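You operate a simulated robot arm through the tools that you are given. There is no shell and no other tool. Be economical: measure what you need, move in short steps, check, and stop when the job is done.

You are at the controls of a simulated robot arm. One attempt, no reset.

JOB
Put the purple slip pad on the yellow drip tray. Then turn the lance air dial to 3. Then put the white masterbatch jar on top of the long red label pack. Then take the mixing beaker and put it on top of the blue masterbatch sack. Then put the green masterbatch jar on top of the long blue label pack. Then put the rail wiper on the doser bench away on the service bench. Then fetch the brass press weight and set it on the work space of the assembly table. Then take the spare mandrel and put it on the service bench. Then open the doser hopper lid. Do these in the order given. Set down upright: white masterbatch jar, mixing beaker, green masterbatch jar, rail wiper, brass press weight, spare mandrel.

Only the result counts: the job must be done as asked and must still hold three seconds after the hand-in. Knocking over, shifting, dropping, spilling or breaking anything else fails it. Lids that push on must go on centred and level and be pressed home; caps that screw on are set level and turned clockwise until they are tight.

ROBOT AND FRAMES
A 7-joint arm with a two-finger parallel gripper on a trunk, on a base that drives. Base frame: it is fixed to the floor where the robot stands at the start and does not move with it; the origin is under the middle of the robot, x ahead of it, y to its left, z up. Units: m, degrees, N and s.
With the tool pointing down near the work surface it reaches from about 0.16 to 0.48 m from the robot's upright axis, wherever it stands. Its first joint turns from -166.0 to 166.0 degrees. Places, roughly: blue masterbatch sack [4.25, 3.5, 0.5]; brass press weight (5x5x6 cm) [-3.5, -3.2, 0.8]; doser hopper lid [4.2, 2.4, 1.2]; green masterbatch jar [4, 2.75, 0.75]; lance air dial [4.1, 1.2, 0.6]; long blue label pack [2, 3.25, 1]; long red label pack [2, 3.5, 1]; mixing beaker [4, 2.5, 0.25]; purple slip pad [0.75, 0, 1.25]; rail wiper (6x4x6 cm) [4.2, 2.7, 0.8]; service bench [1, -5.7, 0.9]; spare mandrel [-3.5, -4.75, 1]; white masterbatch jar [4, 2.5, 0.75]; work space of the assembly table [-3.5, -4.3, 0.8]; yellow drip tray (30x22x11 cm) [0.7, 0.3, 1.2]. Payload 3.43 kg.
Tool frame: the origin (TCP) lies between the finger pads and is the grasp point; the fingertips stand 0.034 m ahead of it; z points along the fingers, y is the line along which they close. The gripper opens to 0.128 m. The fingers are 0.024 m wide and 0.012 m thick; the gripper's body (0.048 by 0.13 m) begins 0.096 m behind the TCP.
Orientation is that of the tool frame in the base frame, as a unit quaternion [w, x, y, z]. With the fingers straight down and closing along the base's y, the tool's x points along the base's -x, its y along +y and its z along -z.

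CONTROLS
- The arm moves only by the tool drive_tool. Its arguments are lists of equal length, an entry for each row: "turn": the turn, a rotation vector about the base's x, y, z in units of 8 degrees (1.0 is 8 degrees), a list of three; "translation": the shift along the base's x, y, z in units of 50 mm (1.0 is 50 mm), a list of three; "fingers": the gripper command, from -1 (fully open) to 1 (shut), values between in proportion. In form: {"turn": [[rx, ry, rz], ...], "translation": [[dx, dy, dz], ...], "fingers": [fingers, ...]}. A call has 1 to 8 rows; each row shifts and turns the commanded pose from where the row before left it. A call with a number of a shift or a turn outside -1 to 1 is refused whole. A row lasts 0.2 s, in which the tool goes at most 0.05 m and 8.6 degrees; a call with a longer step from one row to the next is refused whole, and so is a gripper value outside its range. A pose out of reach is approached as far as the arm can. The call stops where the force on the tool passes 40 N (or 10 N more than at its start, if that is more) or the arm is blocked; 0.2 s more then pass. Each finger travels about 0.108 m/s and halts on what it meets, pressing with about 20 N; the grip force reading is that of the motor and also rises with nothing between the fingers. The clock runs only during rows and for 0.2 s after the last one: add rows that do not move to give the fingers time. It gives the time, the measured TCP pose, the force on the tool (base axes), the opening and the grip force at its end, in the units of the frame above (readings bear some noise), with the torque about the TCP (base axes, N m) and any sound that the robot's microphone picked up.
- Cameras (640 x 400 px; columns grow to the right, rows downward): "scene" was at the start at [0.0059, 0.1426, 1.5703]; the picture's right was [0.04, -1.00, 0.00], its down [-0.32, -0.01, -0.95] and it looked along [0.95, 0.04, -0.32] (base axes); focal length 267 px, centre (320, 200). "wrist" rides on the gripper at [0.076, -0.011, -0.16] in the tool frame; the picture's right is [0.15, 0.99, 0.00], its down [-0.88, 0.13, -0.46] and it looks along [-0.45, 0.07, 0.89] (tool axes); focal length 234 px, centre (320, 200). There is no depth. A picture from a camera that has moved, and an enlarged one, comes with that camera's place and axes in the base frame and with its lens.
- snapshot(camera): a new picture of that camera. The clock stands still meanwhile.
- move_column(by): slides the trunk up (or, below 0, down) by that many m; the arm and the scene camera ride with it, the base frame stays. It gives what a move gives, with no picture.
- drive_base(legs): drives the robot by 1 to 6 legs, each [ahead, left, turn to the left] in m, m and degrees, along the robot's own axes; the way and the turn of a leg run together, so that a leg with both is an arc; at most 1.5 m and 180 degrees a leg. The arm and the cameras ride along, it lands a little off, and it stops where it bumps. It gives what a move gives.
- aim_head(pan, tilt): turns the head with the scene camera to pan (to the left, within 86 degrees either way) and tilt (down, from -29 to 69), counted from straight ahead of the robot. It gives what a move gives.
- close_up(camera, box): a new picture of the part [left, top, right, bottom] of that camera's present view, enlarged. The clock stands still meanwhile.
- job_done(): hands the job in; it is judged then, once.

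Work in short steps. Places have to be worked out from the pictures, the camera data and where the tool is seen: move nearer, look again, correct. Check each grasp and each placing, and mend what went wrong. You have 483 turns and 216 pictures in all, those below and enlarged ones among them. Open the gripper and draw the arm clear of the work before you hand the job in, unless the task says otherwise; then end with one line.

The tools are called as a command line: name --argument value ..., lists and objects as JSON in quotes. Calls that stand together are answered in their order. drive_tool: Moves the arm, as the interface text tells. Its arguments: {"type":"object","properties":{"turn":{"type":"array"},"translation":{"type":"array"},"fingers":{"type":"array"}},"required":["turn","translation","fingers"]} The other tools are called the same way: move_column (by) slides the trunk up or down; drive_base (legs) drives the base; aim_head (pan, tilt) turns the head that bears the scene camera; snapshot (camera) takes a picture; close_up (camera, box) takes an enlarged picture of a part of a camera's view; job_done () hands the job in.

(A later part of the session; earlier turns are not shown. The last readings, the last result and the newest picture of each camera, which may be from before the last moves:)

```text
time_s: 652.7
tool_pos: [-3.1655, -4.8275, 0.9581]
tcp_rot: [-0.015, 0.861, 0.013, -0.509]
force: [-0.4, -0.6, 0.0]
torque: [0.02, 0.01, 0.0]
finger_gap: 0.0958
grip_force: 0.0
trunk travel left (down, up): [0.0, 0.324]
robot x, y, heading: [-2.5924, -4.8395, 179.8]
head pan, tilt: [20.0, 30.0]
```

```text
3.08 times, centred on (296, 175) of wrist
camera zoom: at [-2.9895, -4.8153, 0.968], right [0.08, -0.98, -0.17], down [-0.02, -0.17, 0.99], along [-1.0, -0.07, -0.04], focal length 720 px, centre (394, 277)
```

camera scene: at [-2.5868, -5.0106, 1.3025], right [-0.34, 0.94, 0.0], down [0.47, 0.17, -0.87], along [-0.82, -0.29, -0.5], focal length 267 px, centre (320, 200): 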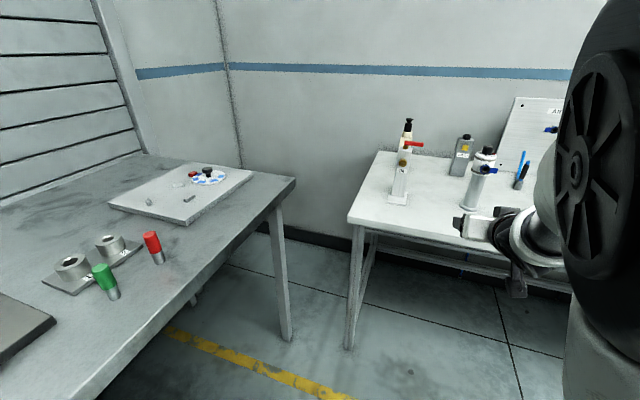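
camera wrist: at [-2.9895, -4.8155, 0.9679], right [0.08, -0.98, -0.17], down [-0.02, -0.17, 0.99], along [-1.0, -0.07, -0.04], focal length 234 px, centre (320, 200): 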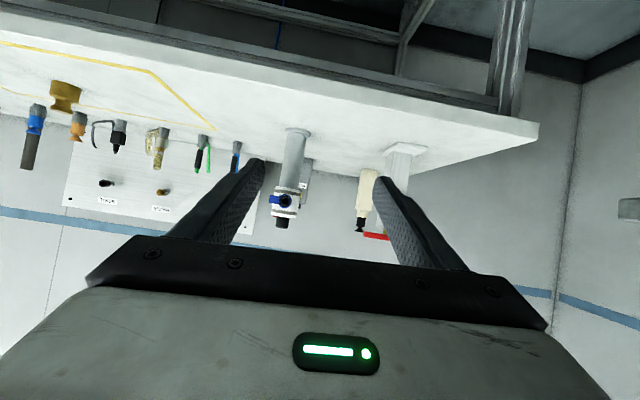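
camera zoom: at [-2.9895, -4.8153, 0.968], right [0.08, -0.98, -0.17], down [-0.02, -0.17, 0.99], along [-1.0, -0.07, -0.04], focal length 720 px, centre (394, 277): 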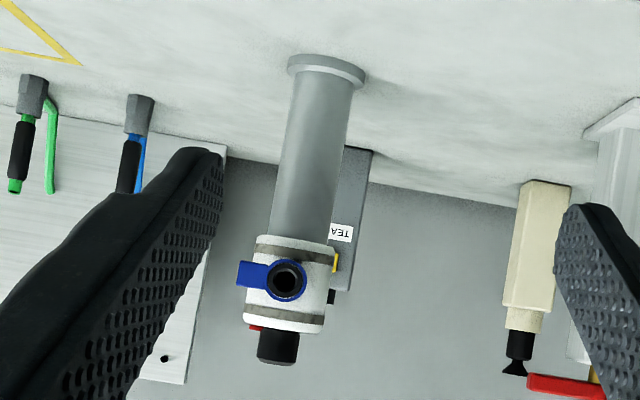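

Body ≈50 mm wide, head above z≈0.93 with a blue port facing me. I lower and align, then drive in with the fingers below the port.

drive_tool --turn '[[0, 0, 0], [0, 0, 0], [0, 0, 0], [0, 0, 0]]' --translation '[[0.3, 0.4, -0.3], [0.3, 0.4, -0.4], [0.1, 0.4, -0.5], [0, 0, 0]]' --fingers '[-0.4, -0.4, -0.4, -0.4]'

drive_base --legs '[[0.32, 0, 0]]'

snapshot --camera "wrist"

```text
time_s: 653.7
tool_pos: [-3.1294, -4.7666, 0.8992]
tcp_rot: [-0.015, 0.86, 0.013, -0.509]
force: [0.9, -0.2, 0.0]
torque: [0.0, 0.01, 0.05]
finger_gap: 0.0896
grip_force: 0.1
trunk travel left (down, up): [0.0, 0.324]
robot x, y, heading: [-2.5956, -4.8396, 179.4]
head pan, tilt: [20.0, 30.0]
```

```text
time_s: 655.9
tool_pos: [-3.4538, -4.7621, 0.9004]
tcp_rot: [-0.016, 0.861, 0.01, -0.509]
force: [-0.4, 0.9, 0.5]
torque: [-0.03, -0.02, -0.02]
finger_gap: 0.0893
grip_force: 0.1
trunk travel left (down, up): [0.0, 0.324]
robot x, y, heading: [-2.9167, -4.8378, 179.2]
head pan, tilt: [20.0, 30.0]
```

```text
28 pictures are left
camera wrist: at [-3.2769, -4.7505, 0.9091], right [0.07, -0.98, -0.17], down [-0.02, -0.17, 0.99], along [-1.0, -0.07, -0.04], focal length 234 px, centre (320, 200)
```

wrist: 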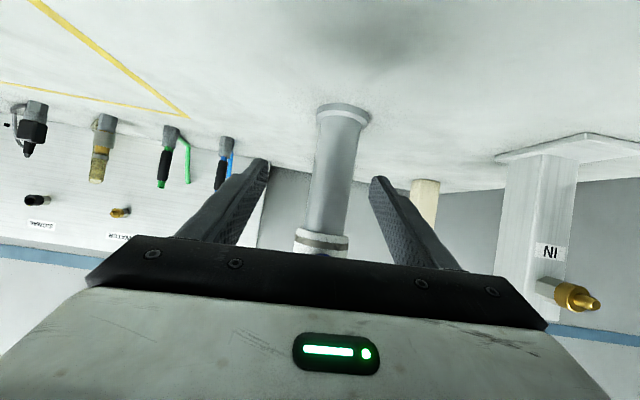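

Body centre ≈ (−3.57, −4.778). Correct y and move in.

drive_tool --turn '[[0, 0, 0], [0, 0, 0], [0, 0, 0], [0, 0, 0], [0, 0, 0], [0, 0, 0]]' --translation '[[0, -0.32, -0.4], [-0.6, 0, -0.2], [-0.6, 0, -0.15], [-0.6, 0, -0.1], [-0.56, 0, -0.1], [0, 0, 0]]' --fingers '[-0.4, -0.4, -0.4, -0.4, -0.4, -0.4]'

snapshot --camera "wrist"

```text
time_s: 657.3
tool_pos: [-3.5713, -4.7788, 0.8517]
tcp_rot: [-0.015, 0.861, 0.012, -0.508]
force: [-0.2, 0.0, 0.1]
torque: [-0.01, -0.02, 0.03]
finger_gap: 0.0895
grip_force: 0.1
trunk travel left (down, up): [0.0, 0.324]
robot x, y, heading: [-2.9178, -4.8339, 179.4]
head pan, tilt: [20.0, 30.0]
```

```text
27 pictures are left
camera wrist: at [-3.3962, -4.7669, 0.8618], right [0.07, -0.98, -0.17], down [-0.02, -0.17, 0.99], along [-1.0, -0.07, -0.04], focal length 234 px, centre (320, 200)
```

wrist: 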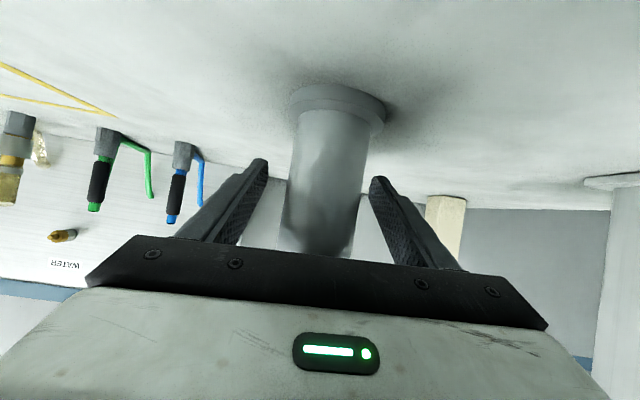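

Body is centred between the fingers. Close and lift a little.

drive_tool --turn '[[0, 0, 0], [0, 0, 0], [0, 0, 0], [0, 0, 0]]' --translation '[[0, -0.05, 0], [0, 0, 0], [0, 0, 0], [0, 0, 0]]' --fingers '[0, 1, 1, 1]'

drive_tool --turn '[[0, 0, 0], [0, 0, 0], [0, 0, 0], [0, 0, 0]]' --translation '[[0, 0, 0.15], [0, 0, 0.3], [0, 0, 0.4], [0, 0, 0]]' --fingers '[1, 1, 1, 1]'

snapshot --camera "wrist"

```text
time_s: 658.3
tool_pos: [-3.5714, -4.7822, 0.8522]
tcp_rot: [-0.015, 0.86, 0.012, -0.509]
force: [0.1, -2.4, 3.9]
torque: [-0.37, -0.11, -0.07]
finger_gap: 0.0457
grip_force: 20.1
trunk travel left (down, up): [0.0, 0.324]
robot x, y, heading: [-2.9137, -4.8379, 179.4]
head pan, tilt: [20.0, 30.0]
```

```text
time_s: 659.3
tool_pos: [-3.5699, -4.7813, 0.893]
tcp_rot: [-0.016, 0.861, 0.01, -0.509]
force: [-0.6, 0.6, -4.9]
torque: [-0.26, 0.17, 0.0]
finger_gap: 0.0452
grip_force: 20.0
trunk travel left (down, up): [0.0, 0.324]
robot x, y, heading: [-2.9167, -4.8331, 179.6]
head pan, tilt: [20.0, 30.0]
```

```text
26 pictures are left
camera wrist: at [-3.3945, -4.7696, 0.9041], right [0.07, -0.98, -0.17], down [-0.02, -0.17, 0.99], along [-1.0, -0.07, -0.04], focal length 234 px, centre (320, 200)
```

wrist: 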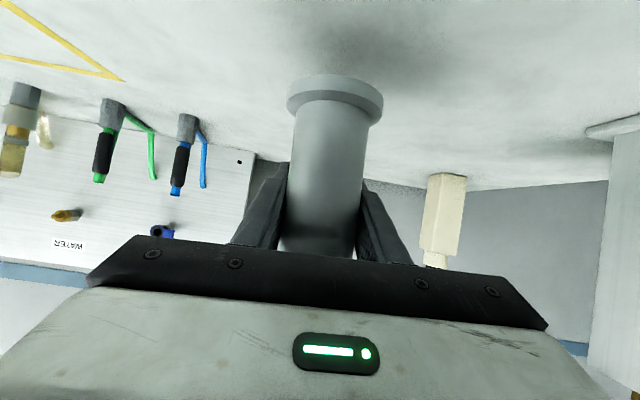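

Mandrel lifted (bottom ≈62 mm below TCP). Raise, back out, centre the tool, turn around via +y and drive to the service bench.

drive_tool --turn '[[0, 0, 0], [0, 0, 0], [0, 0, 0], [0, 0, 0]]' --translation '[[0, 0, 0.6], [0, 0, 0.7], [0, 0, 0.7], [0, 0, 0]]' --fingers '[1, 1, 1, 1]'

drive_base --legs '[[-0.27, -0.1, 0.5]]'

drive_tool --turn '[[0, 0, 0], [0, 0, 0], [0, 0, 0], [0, 0, 0], [0, 0, 0]]' --translation '[[0.6, -0.25, 0], [0.6, -0.25, 0], [0.6, -0.25, 0], [0.4, -0.25, 0], [0, 0, 0]]' --fingers '[1, 1, 1, 1, 1]'

drive_base --legs '[[0, 0, -90], [0, 0, -90], [1.3, 0, 0], [1.3, 0, 0], [1.25, 0, 0]]'

snapshot --camera "wrist"

```text
time_s: 660.3
tool_pos: [-3.5717, -4.7826, 0.9955]
tcp_rot: [-0.016, 0.861, 0.011, -0.509]
force: [0.2, 0.7, -4.0]
torque: [-0.02, 0.15, -0.01]
finger_gap: 0.0454
grip_force: 20.2
trunk travel left (down, up): [0.0, 0.324]
robot x, y, heading: [-2.9162, -4.8341, 179.4]
head pan, tilt: [20.0, 30.0]
```

```text
time_s: 662.3
tool_pos: [-3.2991, -4.6894, 0.9935]
tcp_rot: [-0.014, 0.861, 0.014, -0.509]
force: [-0.4, -1.3, -4.5]
torque: [0.27, 0.04, -0.03]
finger_gap: 0.0453
grip_force: 19.7
trunk travel left (down, up): [0.0, 0.324]
robot x, y, heading: [-2.6429, -4.7405, 179.8]
head pan, tilt: [20.0, 30.0]
```

```text
time_s: 663.5
tool_pos: [-3.1921, -4.7298, 0.9778]
tcp_rot: [0.02, 0.868, -0.009, -0.496]
force: [-0.2, -0.4, -4.9]
torque: [0.08, 0.14, 0.01]
finger_gap: 0.0453
grip_force: 19.9
trunk travel left (down, up): [0.0, 0.324]
robot x, y, heading: [-2.6459, -4.7333, 179.8]
head pan, tilt: [20.0, 30.0]
```

```text
time_s: 689.8
tool_pos: [1.7254, -4.6287, 0.9911]
tcp_rot: [0.507, -0.022, 0.862, 0.002]
force: [-0.1, -0.4, -5.1]
torque: [0.01, -0.11, -0.02]
finger_gap: 0.0452
grip_force: 19.9
trunk travel left (down, up): [0.0, 0.324]
robot x, y, heading: [1.178, -4.6433, 1.5]
head pan, tilt: [20.0, 30.0]
```

```text
25 pictures are left
camera wrist: at [1.549, -4.6467, 1.0016], right [-0.11, 0.98, -0.15], down [0.03, 0.15, 0.99], along [0.99, 0.11, -0.04], focal length 234 px, centre (320, 200)
```

wrist: 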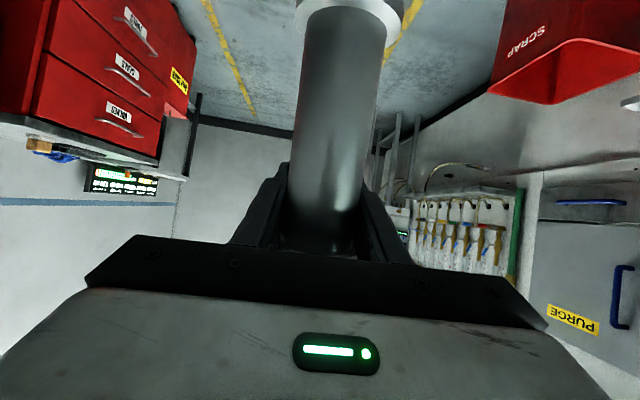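

The mandrel slid down until its head rests on the fingers (bottom now ≈0.14 below TCP), so I raise the column 13 cm, then turn to the bench and drive in.

move_column --by 0.14

drive_base --legs '[[0, 0, -91.5], [0, 0.06, 0], [0.3, 0, 0]]'

snapshot --camera "wrist"

aim_head --pan 10 --tilt 35

snapshot --camera "scene"

```text
time_s: 691.5
tool_pos: [1.7252, -4.6285, 1.1289]
tcp_rot: [0.506, -0.021, 0.862, 0.001]
force: [-0.2, 0.2, -3.7]
torque: [0.0, -0.14, -0.04]
finger_gap: 0.0453
grip_force: 20.1
trunk travel left (down, up): [-0.14, 0.184]
robot x, y, heading: [1.1762, -4.6444, 1.6]
head pan, tilt: [20.0, 30.0]
```

```text
time_s: 698.3
tool_pos: [1.2501, -5.4863, 1.1295]
tcp_rot: [0.357, 0.598, 0.622, -0.358]
force: [0.6, -0.5, -4.2]
torque: [-0.12, -0.03, -0.02]
finger_gap: 0.045
grip_force: 19.9
trunk travel left (down, up): [-0.14, 0.184]
robot x, y, heading: [1.2437, -4.9396, -89.2]
head pan, tilt: [20.0, 30.0]
```

```text
24 pictures are left
camera wrist: at [1.2343, -5.3108, 1.1414], right [0.98, 0.1, -0.15], down [0.15, -0.03, 0.99], along [0.09, -0.99, -0.04], focal length 234 px, centre (320, 200)
```

wrist: 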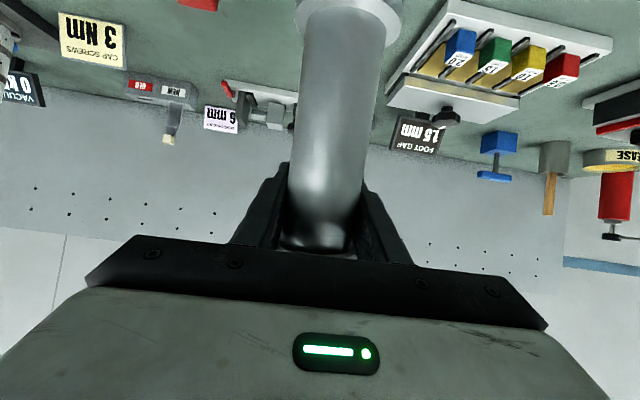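

```text
time_s: 699.0
tool_pos: [1.2499, -5.487, 1.1303]
tcp_rot: [0.356, 0.6, 0.62, -0.359]
force: [-0.2, 0.2, -3.9]
torque: [-0.14, 0.0, -0.04]
finger_gap: 0.0455
grip_force: 19.5
trunk travel left (down, up): [-0.14, 0.184]
robot x, y, heading: [1.2416, -4.9397, -89.4]
head pan, tilt: [10.0, 35.0]
```

```text
23 pictures are left
camera scene: at [1.3715, -4.942, 1.4502], right [-0.99, 0.14, 0.0], down [0.06, 0.42, -0.91], along [-0.12, -0.9, -0.42], focal length 267 px, centre (320, 200)
```

scene: 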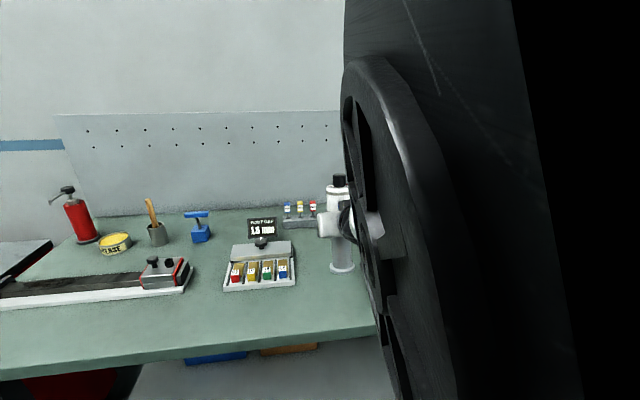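

Mandrel hangs upright; bottom ≈0.99. Move 6 cm further in and lower 7 cm.

drive_tool --turn '[[0, 0, 0], [0, 0, 0], [0, 0, 0], [0, 0, 0], [0, 0, 0], [0, 0, 0]]' --translation '[[-0.1, -0.6, 0], [-0.1, -0.6, 0], [0, 0, -0.5], [0, 0, -0.5], [0, 0, -0.4], [0, 0, 0]]' --fingers '[1, 1, 1, 1, 1, 1]'

close_up --camera "scene" --box '[220, 160, 380, 320]'

```text
time_s: 700.4
tool_pos: [1.2392, -5.5474, 1.0596]
tcp_rot: [0.357, 0.599, 0.621, -0.358]
force: [-0.6, -0.6, -4.9]
torque: [-0.13, -0.01, 0.01]
finger_gap: 0.0451
grip_force: 19.5
trunk travel left (down, up): [-0.14, 0.184]
robot x, y, heading: [1.2445, -4.9399, -89.2]
head pan, tilt: [10.0, 35.0]
```

```text
2.50 times, centred on (300, 240) of scene
camera zoom: at [1.4005, -4.9374, 1.4346], right [-0.98, -0.19, 0.0], down [-0.11, 0.56, -0.82], along [0.15, -0.8, -0.57], focal length 666 px, centre (370, 100)
```

zoom: 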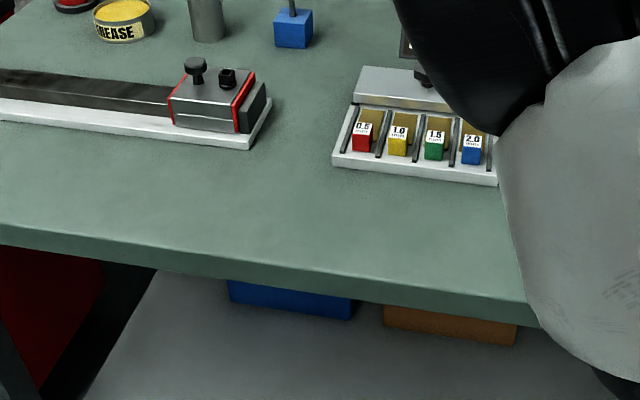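

Lower in small steps watching the force.

drive_tool --turn '[[0, 0, 0], [0, 0, 0], [0, 0, 0]]' --translation '[[0, 0, -0.15], [0, 0, -0.15], [0, 0, 0]]' --fingers '[1, 1, 1]'

drive_tool --turn '[[0, 0, 0], [0, 0, 0], [0, 0, 0]]' --translation '[[0, 0, -0.1], [0, 0, -0.06], [0, 0, 0]]' --fingers '[1, 1, 1]'

snapshot --camera "wrist"

```text
time_s: 701.2
tool_pos: [1.2414, -5.5477, 1.0447]
tcp_rot: [0.357, 0.599, 0.622, -0.358]
force: [0.1, 0.0, -4.3]
torque: [-0.07, -0.01, -0.01]
finger_gap: 0.0454
grip_force: 20.4
trunk travel left (down, up): [-0.14, 0.184]
robot x, y, heading: [1.2388, -4.9477, -89.2]
head pan, tilt: [10.0, 35.0]
```

```text
time_s: 702.0
tool_pos: [1.2403, -5.5488, 1.0366]
tcp_rot: [0.357, 0.598, 0.622, -0.358]
force: [-0.4, -0.4, -4.6]
torque: [-0.15, -0.03, -0.04]
finger_gap: 0.0456
grip_force: 19.9
trunk travel left (down, up): [-0.14, 0.184]
robot x, y, heading: [1.2437, -4.9356, -89.1]
head pan, tilt: [10.0, 35.0]
```

```text
21 pictures are left
camera wrist: at [1.2244, -5.3712, 1.0478], right [0.98, 0.1, -0.15], down [0.15, -0.03, 0.99], along [0.09, -0.99, -0.04], focal length 234 px, centre (320, 200)
```

wrist: 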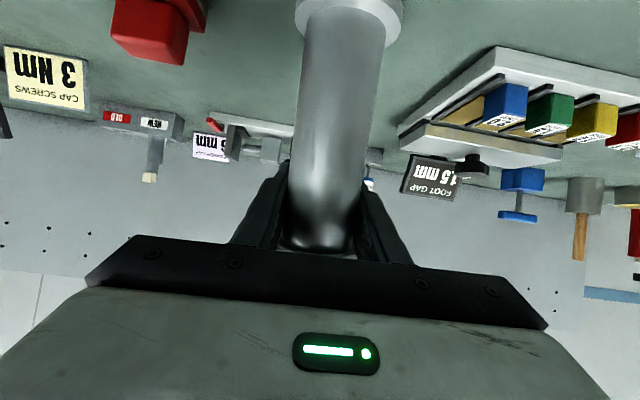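

drive_tool --turn '[[0, 0, 0], [0, 0, 0], [0, 0, 0]]' --translation '[[0, 0, -0.08], [0, 0, -0.06], [0, 0, 0]]' --fingers '[1, 1, 1]'

drive_tool --turn '[[0, 0, 0], [0, 0, 0], [0, 0, 0]]' --translation '[[0, 0, -0.06], [0, 0, -0.05], [0, 0, 0]]' --fingers '[1, 1, 1]'

drive_tool --turn '[[0, 0, 0], [0, 0, 0], [0, 0, 0]]' --translation '[[0, 0, -0.06], [0, 0, -0.05], [0, 0, 0]]' --fingers '[1, 1, 1]'

```text
time_s: 702.8
tool_pos: [1.2398, -5.547, 1.0295]
tcp_rot: [0.357, 0.598, 0.622, -0.358]
force: [0.5, 0.4, -4.5]
torque: [-0.15, 0.0, -0.01]
finger_gap: 0.0451
grip_force: 19.6
trunk travel left (down, up): [-0.14, 0.184]
robot x, y, heading: [1.2418, -4.9407, -89.3]
head pan, tilt: [10.0, 35.0]
```

```text
time_s: 703.6
tool_pos: [1.2414, -5.5474, 1.0246]
tcp_rot: [0.356, 0.599, 0.622, -0.358]
force: [-0.8, 0.4, -5.5]
torque: [-0.1, -0.01, -0.01]
finger_gap: 0.0454
grip_force: 20.0
trunk travel left (down, up): [-0.14, 0.184]
robot x, y, heading: [1.2441, -4.9414, -89.3]
head pan, tilt: [10.0, 35.0]
```

```text
time_s: 704.4
tool_pos: [1.2403, -5.5475, 1.0187]
tcp_rot: [0.357, 0.598, 0.622, -0.358]
force: [-0.4, -0.1, -5.2]
torque: [-0.11, -0.01, 0.0]
finger_gap: 0.0454
grip_force: 19.5
trunk travel left (down, up): [-0.14, 0.184]
robot x, y, heading: [1.2435, -4.9409, -89.3]
head pan, tilt: [10.0, 35.0]
```

drive_tool --turn '[[0, 0, 0], [0, 0, 0], [0, 0, 0]]' --translation '[[0, 0, -0.06], [0, 0, -0.05], [0, 0, 0]]' --fingers '[1, 1, 1]'

drive_tool --turn '[[0, 0, 0], [0, 0, 0], [0, 0, 0]]' --translation '[[0, 0, -0.06], [0, 0, -0.05], [0, 0, 0]]' --fingers '[1, 1, 1]'

snapshot --camera "wrist"

```text
time_s: 705.2
tool_pos: [1.2412, -5.548, 1.0129]
tcp_rot: [0.356, 0.599, 0.621, -0.358]
force: [-0.1, 0.5, -4.3]
torque: [-0.1, -0.03, -0.01]
finger_gap: 0.0454
grip_force: 20.2
trunk travel left (down, up): [-0.14, 0.184]
robot x, y, heading: [1.2413, -4.9416, -89.3]
head pan, tilt: [10.0, 35.0]
```

```text
time_s: 706.0
tool_pos: [1.2404, -5.5464, 1.0088]
tcp_rot: [0.356, 0.599, 0.621, -0.358]
force: [0.0, 0.5, -4.8]
torque: [-0.12, 0.01, 0.01]
finger_gap: 0.0454
grip_force: 20.0
trunk travel left (down, up): [-0.14, 0.184]
robot x, y, heading: [1.2467, -4.9409, -89.5]
head pan, tilt: [10.0, 35.0]
```

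```text
20 pictures are left
camera wrist: at [1.2245, -5.3709, 1.0192], right [0.98, 0.1, -0.15], down [0.15, -0.03, 0.99], along [0.09, -0.99, -0.04], focal length 234 px, centre (320, 200)
```

wrist: 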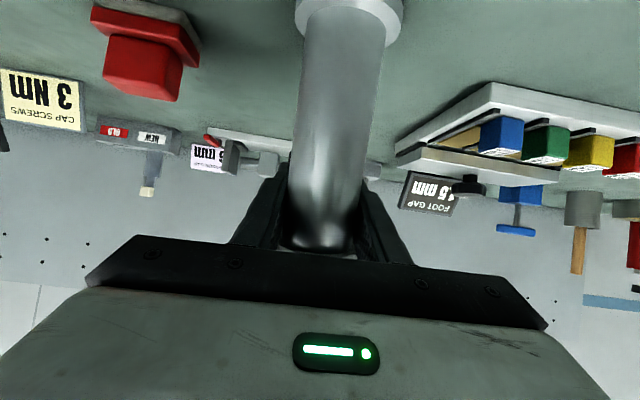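

Flange is within a few mm of the bench. Finer steps.

drive_tool --turn '[[0, 0, 0], [0, 0, 0]]' --translation '[[0, 0, -0.07], [0, 0, 0]]' --fingers '[1, 1]'

drive_tool --turn '[[0, 0, 0], [0, 0, 0]]' --translation '[[0, 0, -0.07], [0, 0, 0]]' --fingers '[1, 1]'

drive_tool --turn '[[0, 0, 0], [0, 0, 0]]' --translation '[[0, 0, -0.07], [0, 0, 0]]' --fingers '[1, 1]'

```text
time_s: 706.6
tool_pos: [1.2406, -5.5472, 1.0064]
tcp_rot: [0.358, 0.598, 0.621, -0.358]
force: [-0.5, -0.9, 5.2]
torque: [-0.13, 0.3, -0.07]
finger_gap: 0.0453
grip_force: 20.2
trunk travel left (down, up): [-0.14, 0.184]
robot x, y, heading: [1.2399, -4.9405, -89.5]
head pan, tilt: [10.0, 35.0]
```

```text
time_s: 707.2
tool_pos: [1.24, -5.5457, 1.002]
tcp_rot: [0.358, 0.598, 0.621, -0.359]
force: [-1.4, -1.0, 13.7]
torque: [0.17, 0.53, -0.05]
finger_gap: 0.0453
grip_force: 20.0
trunk travel left (down, up): [-0.14, 0.184]
robot x, y, heading: [1.2413, -4.9419, -89.3]
head pan, tilt: [10.0, 35.0]
```

```text
time_s: 707.8
tool_pos: [1.2404, -5.5468, 0.9986]
tcp_rot: [0.357, 0.598, 0.621, -0.358]
force: [0.0, 3.0, 10.5]
torque: [0.52, -0.46, 0.13]
finger_gap: 0.0453
grip_force: 19.9
trunk travel left (down, up): [-0.14, 0.184]
robot x, y, heading: [1.2436, -4.9453, -89.3]
head pan, tilt: [10.0, 35.0]
```

Standing on the bench. Release and check before retreating.

drive_tool --turn '[[0, 0, 0], [0, 0, 0], [0, 0, 0], [0, 0, 0], [0, 0, 0]]' --translation '[[0, 0, 0], [0, 0, 0], [0, 0, 0], [0, 0, 0], [0, 0, 0]]' --fingers '[0.25, 0.2, 0, -0.4, -0.4]'

snapshot --camera "wrist"

```text
time_s: 709.0
tool_pos: [1.2407, -5.5469, 0.998]
tcp_rot: [0.356, 0.599, 0.621, -0.359]
force: [-0.1, 0.6, 0.2]
torque: [-0.02, -0.02, 0.0]
finger_gap: 0.0896
grip_force: 0.0
trunk travel left (down, up): [-0.14, 0.184]
robot x, y, heading: [1.2448, -4.9405, -89.5]
head pan, tilt: [10.0, 35.0]
```

```text
19 pictures are left
camera wrist: at [1.2248, -5.3709, 1.0091], right [0.98, 0.1, -0.15], down [0.15, -0.03, 0.99], along [0.09, -0.99, -0.04], focal length 234 px, centre (320, 200)
```

wrist: 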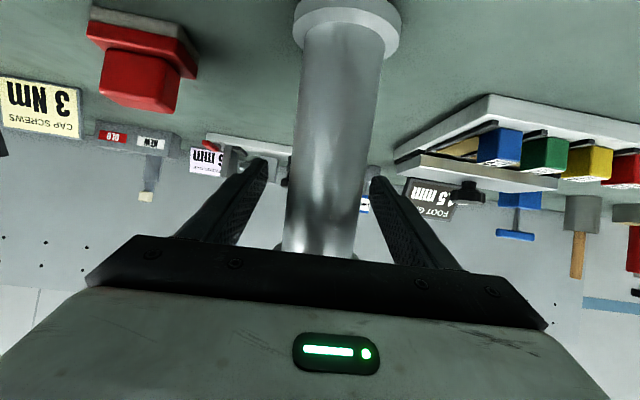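

Upright. Retreat straight back with the base, then head for the doser hopper lid.

drive_base --legs '[[-0.3, 0, 0]]'

snapshot --camera "wrist"

```text
time_s: 711.1
tool_pos: [1.2363, -5.249, 0.9975]
tcp_rot: [0.358, 0.598, 0.622, -0.358]
force: [0.2, -0.2, -0.4]
torque: [0.01, -0.04, -0.01]
finger_gap: 0.0896
grip_force: 0.1
trunk travel left (down, up): [-0.14, 0.184]
robot x, y, heading: [1.241, -4.6439, -89.3]
head pan, tilt: [10.0, 35.0]
```

```text
18 pictures are left
camera wrist: at [1.2213, -5.0723, 1.0091], right [0.98, 0.1, -0.15], down [0.15, -0.03, 0.99], along [0.09, -0.99, -0.04], focal length 234 px, centre (320, 200)
```

wrist: 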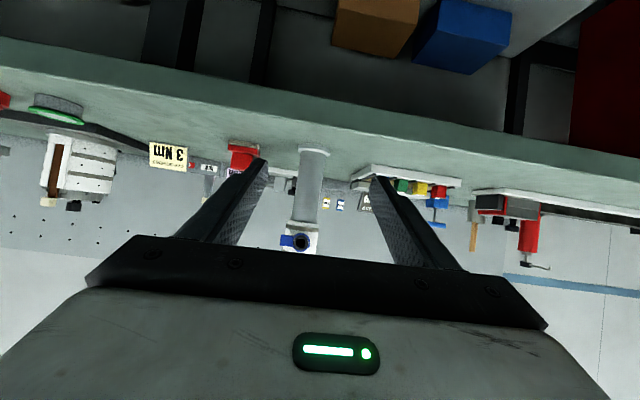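

Mandrel and wiper both stand on the service bench. I retrace the route: first to the aisle corner by the assembly table.

drive_base --legs '[[0, 0, -90.7], [1.3, 0, 0], [1.3, 0, 0], [1.22, 0, 0]]'

```text
time_s: 733.5
tool_pos: [-3.2049, -4.5894, 0.9969]
tcp_rot: [-0.006, 0.863, 0.008, -0.506]
force: [-1.3, -0.3, -0.2]
torque: [0.03, 0.0, -0.03]
finger_gap: 0.0899
grip_force: 0.0
trunk travel left (down, up): [-0.14, 0.184]
robot x, y, heading: [-2.5992, -4.6046, 179.6]
head pan, tilt: [10.0, 35.0]
```

On track. Turn to +y, go up the aisle, then turn to +x.

drive_base --legs '[[0, 0, -89.6], [0, 0.06, 0], [1.15, 0, 0], [1.15, 0, 0], [1.12, 0, 0]]'

drive_base --legs '[[0, 0, -90]]'

```text
time_s: 754.9
tool_pos: [-2.6148, -0.603, 0.9973]
tcp_rot: [-0.36, 0.618, -0.602, -0.355]
force: [-0.4, -0.2, -0.1]
torque: [-0.02, -0.03, -0.02]
finger_gap: 0.0897
grip_force: 0.1
trunk travel left (down, up): [-0.14, 0.184]
robot x, y, heading: [-2.6252, -1.2105, 90.2]
head pan, tilt: [10.0, 35.0]
```

```text
time_s: 759.2
tool_pos: [-2.0168, -1.2271, 0.9978]
tcp_rot: [0.506, -0.005, 0.863, -0.008]
force: [0.0, -0.1, -0.8]
torque: [0.0, -0.03, -0.01]
finger_gap: 0.0895
grip_force: 0.1
trunk travel left (down, up): [-0.14, 0.184]
robot x, y, heading: [-2.626, -1.2096, -1.0]
head pan, tilt: [10.0, 35.0]
```

Continue along the strip to x≈−0.28, then turn to +y and go up the corridor.

drive_base --legs '[[0, 0.05, 1.0], [1.17, 0, 0], [1.17, 0, 0], [0, 0, 90]]'

```text
time_s: 775.4
tool_pos: [-0.2838, -0.4912, 0.9985]
tcp_rot: [-0.356, 0.625, -0.595, -0.359]
force: [0.3, 1.3, 0.1]
torque: [-0.01, -0.02, 0.01]
finger_gap: 0.0896
grip_force: 0.0
trunk travel left (down, up): [-0.14, 0.184]
robot x, y, heading: [-0.279, -1.1009, 91.6]
head pan, tilt: [10.0, 35.0]
```

drive_base --legs '[[0, 0, -1.6], [1.13, 0, 0], [1.13, 0, 0]]'

```text
time_s: 787.0
tool_pos: [-0.2711, 1.7797, 0.9981]
tcp_rot: [-0.359, 0.62, -0.6, -0.356]
force: [0.4, 0.5, -0.1]
torque: [-0.03, -0.01, 0.01]
finger_gap: 0.0896
grip_force: 0.1
trunk travel left (down, up): [-0.14, 0.184]
robot x, y, heading: [-0.2799, 1.1728, 90.3]
head pan, tilt: [10.0, 35.0]
```

Good. Continue to y≈3.42, turn to face −x, and back past the rack front.

drive_base --legs '[[0, 0, -0.3], [1.13, 0, 0], [1.12, 0, 0], [0, 0, 90]]'

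drive_base --legs '[[-0.8, 0, 0], [-0.8, 0, 0]]'

```text
time_s: 802.3
tool_pos: [-0.8773, 3.4404, 0.9981]
tcp_rot: [-0.007, 0.863, 0.005, -0.505]
force: [0.9, -1.4, -0.2]
torque: [0.02, 0.02, -0.06]
finger_gap: 0.0898
grip_force: 0.1
trunk travel left (down, up): [-0.14, 0.184]
robot x, y, heading: [-0.2696, 3.4249, 179.3]
head pan, tilt: [10.0, 35.0]
```

```text
time_s: 810.6
tool_pos: [0.7415, 3.42, 0.9976]
tcp_rot: [-0.01, 0.863, 0.002, -0.505]
force: [-0.7, 0.1, 0.0]
torque: [0.02, 0.0, -0.01]
finger_gap: 0.0899
grip_force: 0.1
trunk travel left (down, up): [-0.14, 0.184]
robot x, y, heading: [1.344, 3.4, 179.0]
head pan, tilt: [10.0, 35.0]
```

drive_base --legs '[[0, -1.02, 1.0], [-0.9, 0, 0], [-0.86, 0, 0]]'

```text
time_s: 829.0
tool_pos: [2.5303, 4.4106, 0.998]
tcp_rot: [-0.003, 0.863, 0.012, -0.506]
force: [0.1, -0.5, 0.2]
torque: [0.02, 0.01, 0.0]
finger_gap: 0.0894
grip_force: 0.1
trunk travel left (down, up): [-0.14, 0.184]
robot x, y, heading: [3.1388, 4.4045, -180.0]
head pan, tilt: [10.0, 35.0]
```

Clear of the rack. Move to y≈3.4, turn to face +x, and go to y≈2.45 in front of the doser.

drive_base --legs '[[0, 1.0, 0], [0, 0, 90], [0, 0, 90], [0, -1.0, 0]]'

aim_head --pan 0 --tilt 20

snapshot --camera "scene"

```text
time_s: 856.4
tool_pos: [3.7252, 2.357, 0.9971]
tcp_rot: [0.505, 0.001, 0.863, -0.011]
force: [0.1, 1.0, 0.8]
torque: [0.01, 0.01, 0.0]
finger_gap: 0.0898
grip_force: 0.1
trunk travel left (down, up): [-0.14, 0.184]
robot x, y, heading: [3.1201, 2.3855, -1.5]
head pan, tilt: [10.0, 35.0]
```

```text
time_s: 857.2
tool_pos: [3.7237, 2.3573, 0.9974]
tcp_rot: [0.505, 0.001, 0.863, -0.011]
force: [-0.9, 0.2, 0.4]
torque: [-0.02, -0.01, 0.0]
finger_gap: 0.0895
grip_force: 0.1
trunk travel left (down, up): [-0.14, 0.184]
robot x, y, heading: [3.1157, 2.3835, -1.9]
head pan, tilt: [0.0, 20.0]
```

```text
17 pictures are left
camera scene: at [3.1283, 2.523, 1.4585], right [-0.03, -1.0, 0.0], down [-0.34, 0.01, -0.94], along [0.94, -0.03, -0.34], focal length 267 px, centre (320, 200)
```

scene: 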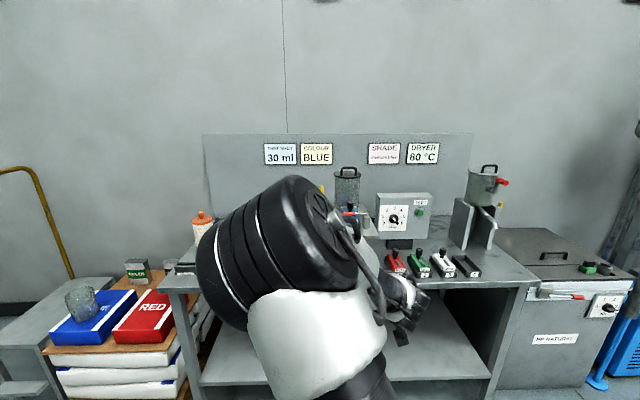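

The doser hopper (grey drum with a black-handled lid) is at around (347, 180). Enlarge it.

close_up --camera "scene" --box '[310, 150, 406, 222]'

```text
5.56 times, centred on (358, 186) of scene
camera zoom: at [3.1283, 2.523, 1.4585], right [-0.03, -1.0, 0.0], down [-0.34, 0.01, -0.94], along [0.94, -0.03, -0.34], focal length 1481 px, centre (109, 278)
```

zoom: 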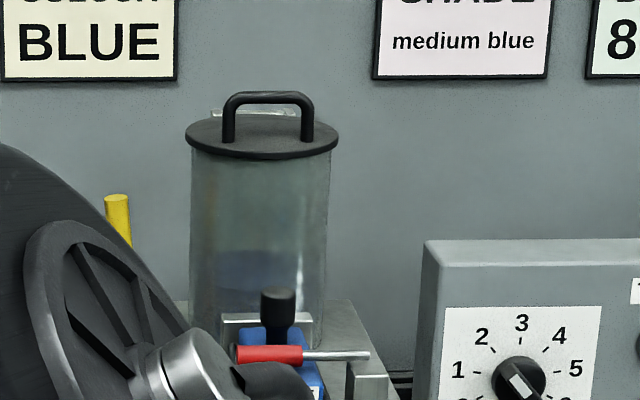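

The lid is round (≈0.11 m) with a handle and a hinge at the back, near (4.2, 2.37, 1.18). I'll lift it from under its front lip with closed fingertips and push it over backwards. First raise the column fully and turn the tool to align.

move_column --by 0.18

drive_base --legs '[[0.1, 0, 1.7]]'

drive_tool --turn '[[0, 0, 0], [0, 0, 0], [0, 0, 0]]' --translation '[[0, 0, 0.3], [0, 0, 0.2], [0, 0, 0]]' --fingers '[1, 1, 1]'

snapshot --camera "wrist"

snapshot --camera "scene"

```text
time_s: 859.2
tool_pos: [3.7247, 2.3583, 1.177]
tcp_rot: [0.505, 0.001, 0.863, -0.011]
force: [-0.2, 0.4, 0.2]
torque: [0.02, -0.03, 0.03]
finger_gap: 0.0892
grip_force: 0.1
trunk travel left (down, up): [-0.32, 0.004]
robot x, y, heading: [3.1197, 2.3827, -1.5]
head pan, tilt: [0.0, 20.0]
```

```text
time_s: 860.4
tool_pos: [3.8255, 2.3735, 1.1773]
tcp_rot: [0.505, -0.011, 0.863, -0.004]
force: [0.3, -0.3, 0.1]
torque: [-0.05, 0.0, 0.0]
finger_gap: 0.0895
grip_force: 0.2
trunk travel left (down, up): [-0.32, 0.004]
robot x, y, heading: [3.2218, 2.3822, 0.3]
head pan, tilt: [0.0, 20.0]
```

```text
time_s: 861.2
tool_pos: [3.8242, 2.374, 1.2028]
tcp_rot: [0.505, -0.011, 0.863, -0.004]
force: [-1.0, -0.7, 0.1]
torque: [-0.05, 0.01, -0.02]
finger_gap: 0.0
grip_force: 19.9
trunk travel left (down, up): [-0.32, 0.004]
robot x, y, heading: [3.2208, 2.3806, 0.0]
head pan, tilt: [0.0, 20.0]
```

```text
15 pictures are left
camera wrist: at [3.6484, 2.3612, 1.2142], right [-0.09, 0.99, -0.15], down [0.03, 0.15, 0.99], along [1.0, 0.08, -0.04], focal length 234 px, centre (320, 200)
```

wrist: 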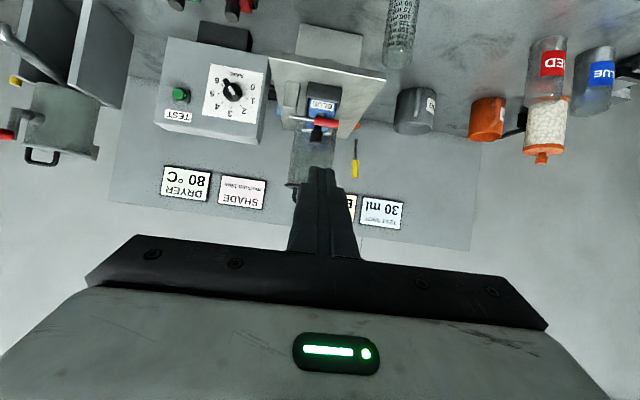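

```text
14 pictures are left
camera scene: at [3.2247, 2.5219, 1.6385], right [0.0, -1.0, 0.0], down [-0.34, 0.0, -0.94], along [0.94, 0.0, -0.34], focal length 267 px, centre (320, 200)
```

scene: 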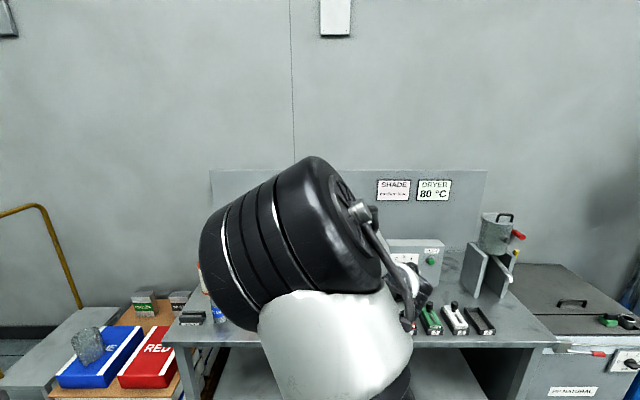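

Enlarge the hopper in the wrist view.

close_up --camera "wrist" --box '[260, 120, 372, 220]'

```text
4.00 times, centred on (316, 170) of wrist
camera zoom: at [3.6484, 2.3612, 1.2142], right [-0.09, 0.99, -0.15], down [0.03, 0.15, 0.99], along [1.0, 0.08, -0.04], focal length 937 px, centre (336, 320)
```

zoom: 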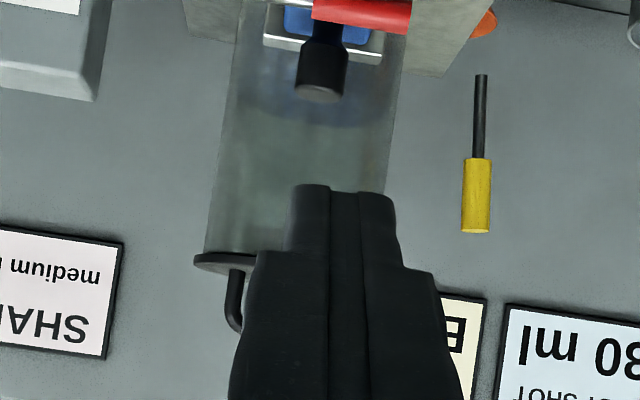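

Lid centre ≈ (4.21, 2.373), underside ≈1.169, front edge x≈4.154. Drive 0.24 m closer.

drive_base --legs '[[0.24, 0, 0]]'

close_up --camera "wrist" --box '[240, 90, 400, 210]'

```text
time_s: 862.9
tool_pos: [4.063, 2.3762, 1.2018]
tcp_rot: [0.505, -0.011, 0.863, -0.004]
force: [0.0, 0.0, 0.5]
torque: [0.02, 0.01, 0.0]
finger_gap: 0.0
grip_force: 19.6
trunk travel left (down, up): [-0.32, 0.004]
robot x, y, heading: [3.4568, 2.3803, 0.2]
head pan, tilt: [0.0, 20.0]
```

```text
3.33 times, centred on (320, 150) of wrist
camera zoom: at [3.8874, 2.3631, 1.2138], right [-0.09, 0.99, -0.15], down [0.03, 0.15, 0.99], along [1.0, 0.08, -0.04], focal length 781 px, centre (320, 367)
```

zoom: 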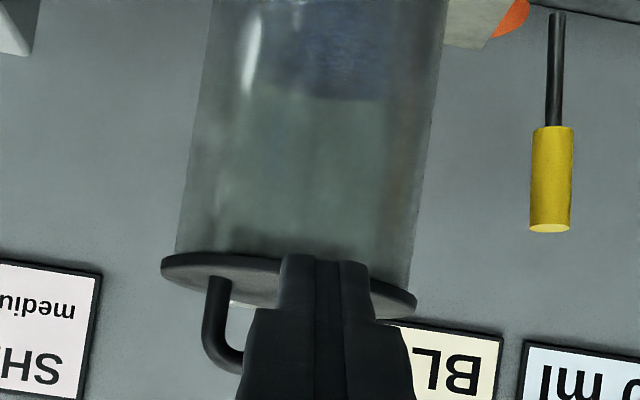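

Lower to just under lid level and approach until just before the drum.

drive_tool --turn '[[0, 0, 0], [0, 0, 0], [0, 0, 0], [0, 0, 0], [0, 0, 0]]' --translation '[[0, -0.06, -0.35], [0, 0, -0.38], [0.4, 0, 0], [0.4, 0, 0], [0, 0, 0]]' --fingers '[1, 1, 1, 1, 1]'

snapshot --camera "wrist"

```text
time_s: 864.1
tool_pos: [4.102, 2.3731, 1.1659]
tcp_rot: [0.505, -0.012, 0.863, -0.003]
force: [-0.3, 0.7, -0.7]
torque: [0.03, 0.02, 0.01]
finger_gap: 0.0001
grip_force: 19.8
trunk travel left (down, up): [-0.32, 0.004]
robot x, y, heading: [3.4584, 2.3838, 0.2]
head pan, tilt: [0.0, 20.0]
```

```text
11 pictures are left
camera wrist: at [3.9266, 2.3586, 1.177], right [-0.09, 0.99, -0.15], down [0.03, 0.15, 0.99], along [1.0, 0.08, -0.04], focal length 234 px, centre (320, 200)
```

wrist: 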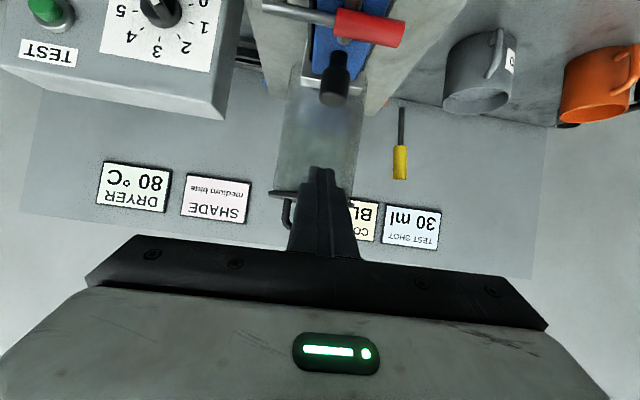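

Lid seen edge-on at z≈1.168. Creep forward to find the drum.

drive_tool --turn '[[0, 0, 0], [0, 0, 0], [0, 0, 0], [0, 0, 0]]' --translation '[[0.1, 0, 0], [0.1, 0, 0], [0.1, 0, 0], [0, 0, 0]]' --fingers '[1, 1, 1, 1]'

drive_tool --turn '[[0, 0, 0], [0, 0, 0], [0, 0, 0]]' --translation '[[0.1, 0, 0], [0.1, 0, 0], [0, 0, 0]]' --fingers '[1, 1, 1]'

```text
time_s: 865.1
tool_pos: [4.1184, 2.373, 1.1672]
tcp_rot: [0.506, -0.013, 0.863, -0.003]
force: [0.1, 1.3, -0.4]
torque: [0.01, -0.02, 0.01]
finger_gap: 0.0002
grip_force: 19.9
trunk travel left (down, up): [-0.32, 0.004]
robot x, y, heading: [3.4566, 2.3816, 0.5]
head pan, tilt: [0.0, 20.0]
```

```text
time_s: 865.9
tool_pos: [4.1278, 2.3733, 1.1654]
tcp_rot: [0.506, -0.012, 0.863, -0.003]
force: [-1.4, -0.1, -0.3]
torque: [0.0, 0.05, 0.0]
finger_gap: 0.0
grip_force: 20.2
trunk travel left (down, up): [-0.32, 0.004]
robot x, y, heading: [3.4593, 2.3824, 0.4]
head pan, tilt: [0.0, 20.0]
```

drive_tool --turn '[[0, 0, 0], [0, 0, 0], [0, 0, 0]]' --translation '[[0.1, 0, 0], [0.06, 0, 0], [0, 0, 0]]' --fingers '[1, 1, 1]'

drive_tool --turn '[[0, 0, 0], [0, 0, 0], [0, 0, 0]]' --translation '[[0.08, 0, 0], [0.06, 0, 0], [0, 0, 0]]' --fingers '[1, 1, 1]'

```text
time_s: 866.7
tool_pos: [4.1367, 2.3741, 1.1673]
tcp_rot: [0.505, -0.012, 0.863, -0.004]
force: [-0.7, 0.5, 0.0]
torque: [0.01, -0.02, 0.02]
finger_gap: 0.0
grip_force: 19.5
trunk travel left (down, up): [-0.32, 0.004]
robot x, y, heading: [3.4533, 2.3868, 0.6]
head pan, tilt: [0.0, 20.0]
```

```text
time_s: 867.5
tool_pos: [4.1432, 2.374, 1.1655]
tcp_rot: [0.505, -0.013, 0.863, -0.002]
force: [-0.3, 0.4, 0.4]
torque: [-0.02, -0.02, -0.01]
finger_gap: 0.0
grip_force: 19.8
trunk travel left (down, up): [-0.32, 0.004]
robot x, y, heading: [3.4577, 2.3867, 0.5]
head pan, tilt: [0.0, 20.0]
```

drive_tool --turn '[[0, 0, 0], [0, 0, 0], [0, 0, 0]]' --translation '[[0.07, 0, 0], [0.06, 0, 0], [0, 0, 0]]' --fingers '[1, 1, 1]'

close_up --camera "wrist" --box '[250, 120, 390, 220]'

```text
time_s: 868.3
tool_pos: [4.1503, 2.3743, 1.1667]
tcp_rot: [0.505, -0.012, 0.863, -0.003]
force: [-0.5, 0.1, -0.4]
torque: [-0.02, -0.04, -0.02]
finger_gap: 0.0002
grip_force: 19.9
trunk travel left (down, up): [-0.32, 0.004]
robot x, y, heading: [3.4575, 2.3836, 0.5]
head pan, tilt: [0.0, 20.0]
```

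```text
4.00 times, centred on (320, 170) of wrist
camera zoom: at [3.9733, 2.3597, 1.1773], right [-0.09, 0.99, -0.15], down [0.03, 0.15, 0.99], along [1.0, 0.08, -0.04], focal length 937 px, centre (320, 320)
```

zoom: 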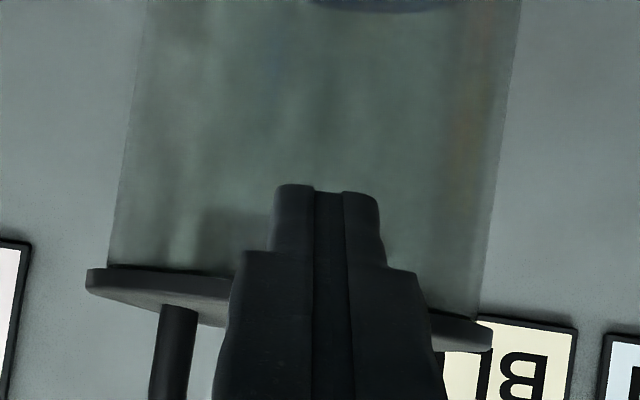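

Refined: lid centre x≈4.237, underside z≈1.162, drum front ≈4.184 — contact is imminent. Lower 3 mm and creep to contact.

drive_tool --turn '[[0, 0, 0], [0, 0, 0], [0, 0, 0]]' --translation '[[0, 0, -0.06], [0.05, 0, 0], [0, 0, 0]]' --fingers '[1, 1, 1]'

drive_tool --turn '[[0, 0, 0], [0, 0, 0], [0, 0, 0]]' --translation '[[0.04, 0, 0], [0.04, 0, 0], [0, 0, 0]]' --fingers '[1, 1, 1]'

```text
time_s: 869.1
tool_pos: [4.153, 2.3738, 1.1634]
tcp_rot: [0.506, -0.013, 0.863, -0.003]
force: [0.5, 1.0, 0.3]
torque: [0.01, -0.01, -0.02]
finger_gap: 0.0001
grip_force: 19.4
trunk travel left (down, up): [-0.32, 0.004]
robot x, y, heading: [3.4628, 2.3833, 0.2]
head pan, tilt: [0.0, 20.0]
```

```text
time_s: 869.9
tool_pos: [4.1565, 2.3746, 1.1633]
tcp_rot: [0.505, -0.012, 0.863, -0.003]
force: [0.1, 0.0, -0.6]
torque: [-0.02, 0.01, 0.03]
finger_gap: 0.0004
grip_force: 20.2
trunk travel left (down, up): [-0.32, 0.004]
robot x, y, heading: [3.4604, 2.3859, 0.1]
head pan, tilt: [0.0, 20.0]
```

drive_tool --turn '[[0, 0, 0], [0, 0, 0], [0, 0, 0]]' --translation '[[0.04, 0, 0], [0.04, 0, 0], [0, 0, 0]]' --fingers '[1, 1, 1]'

drive_tool --turn '[[0, 0, 0], [0, 0, 0], [0, 0, 0]]' --translation '[[0.04, 0, 0], [0.04, 0, 0], [0, 0, 0]]' --fingers '[1, 1, 1]'

```text
time_s: 870.7
tool_pos: [4.161, 2.3738, 1.1648]
tcp_rot: [0.505, -0.011, 0.863, -0.004]
force: [0.2, 0.9, 0.2]
torque: [-0.02, 0.0, -0.02]
finger_gap: 0.0
grip_force: 20.5
trunk travel left (down, up): [-0.32, 0.004]
robot x, y, heading: [3.4557, 2.3836, 0.5]
head pan, tilt: [0.0, 20.0]
```

```text
time_s: 871.5
tool_pos: [4.1619, 2.3739, 1.1632]
tcp_rot: [0.506, -0.012, 0.862, -0.004]
force: [-15.3, 1.9, -0.9]
torque: [0.06, 0.11, 0.07]
finger_gap: 0.0003
grip_force: 19.8
trunk travel left (down, up): [-0.32, 0.004]
robot x, y, heading: [3.4583, 2.3812, 0.3]
head pan, tilt: [0.0, 20.0]
```

Contact with the drum (15 N). Ease 1 mm and raise to catch the lid's lip.

drive_tool --turn '[[0, 0, 0], [0, 0, 0], [0, 0, 0], [0, 0, 0]]' --translation '[[-0.03, 0, 0.06], [0.01, 0, 0.06], [0.01, 0, 0.06], [0, 0, 0]]' --fingers '[1, 1, 1, 1]'

```text
time_s: 872.5
tool_pos: [4.1648, 2.3739, 1.1726]
tcp_rot: [0.506, -0.012, 0.863, -0.003]
force: [-0.4, 0.6, 0.0]
torque: [-0.01, 0.02, -0.01]
finger_gap: 0.0
grip_force: 20.0
trunk travel left (down, up): [-0.32, 0.004]
robot x, y, heading: [3.4588, 2.3849, 0.6]
head pan, tilt: [0.0, 20.0]
```

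No resistance yet; raise further along the tip slope and look.

drive_tool --turn '[[0, 0, 0], [0, 0, 0], [0, 0, 0], [0, 0, 0]]' --translation '[[0.03, 0, 0.08], [0.04, 0, 0.08], [0.04, 0, 0.08], [0, 0, 0]]' --fingers '[1, 1, 1, 1]'

close_up --camera "wrist" --box '[250, 120, 390, 220]'

```text
time_s: 873.5
tool_pos: [4.1692, 2.3752, 1.1843]
tcp_rot: [0.505, -0.013, 0.863, -0.003]
force: [-0.3, 0.1, 0.1]
torque: [0.0, -0.01, 0.0]
finger_gap: 0.0001
grip_force: 19.7
trunk travel left (down, up): [-0.32, 0.004]
robot x, y, heading: [3.4549, 2.3864, 0.3]
head pan, tilt: [0.0, 20.0]
```

```text
4.00 times, centred on (320, 170) of wrist
camera zoom: at [3.9926, 2.36, 1.1955], right [-0.09, 0.99, -0.15], down [0.03, 0.15, 0.99], along [1.0, 0.08, -0.04], focal length 937 px, centre (320, 320)
```

zoom: 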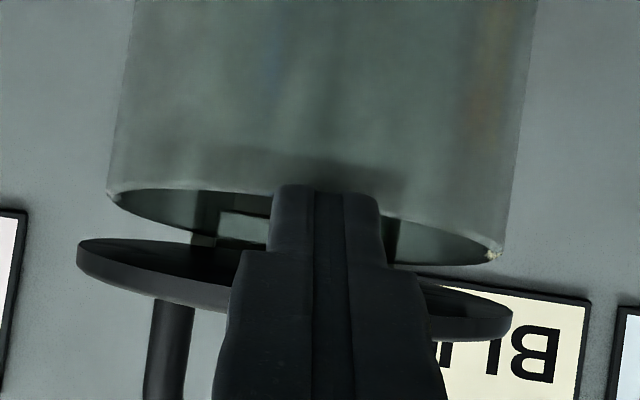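

The lid is up on the fingertips and the drum opening is visible. Raise 2 cm more, then use the base to push in, alternating.

drive_tool --turn '[[0, 0, 0], [0, 0, 0], [0, 0, 0], [0, 0, 0]]' --translation '[[0, 0, 0.14], [0, 0, 0.14], [0, 0, 0.14], [0, 0, 0]]' --fingers '[1, 1, 1, 1]'

drive_base --legs '[[0.05, 0, 0]]'

```text
time_s: 874.5
tool_pos: [4.169, 2.3739, 1.2063]
tcp_rot: [0.506, -0.011, 0.863, -0.004]
force: [-1.2, 0.2, -0.7]
torque: [0.04, 0.03, -0.01]
finger_gap: 0.0
grip_force: 19.5
trunk travel left (down, up): [-0.32, 0.004]
robot x, y, heading: [3.4592, 2.384, 0.2]
head pan, tilt: [0.0, 20.0]
```

```text
time_s: 875.5
tool_pos: [4.2176, 2.3749, 1.2062]
tcp_rot: [0.506, -0.012, 0.863, -0.003]
force: [0.9, 0.1, -1.0]
torque: [0.0, 0.0, -0.03]
finger_gap: 0.0
grip_force: 19.7
trunk travel left (down, up): [-0.32, 0.004]
robot x, y, heading: [3.5081, 2.3845, 0.5]
head pan, tilt: [0.0, 20.0]
```

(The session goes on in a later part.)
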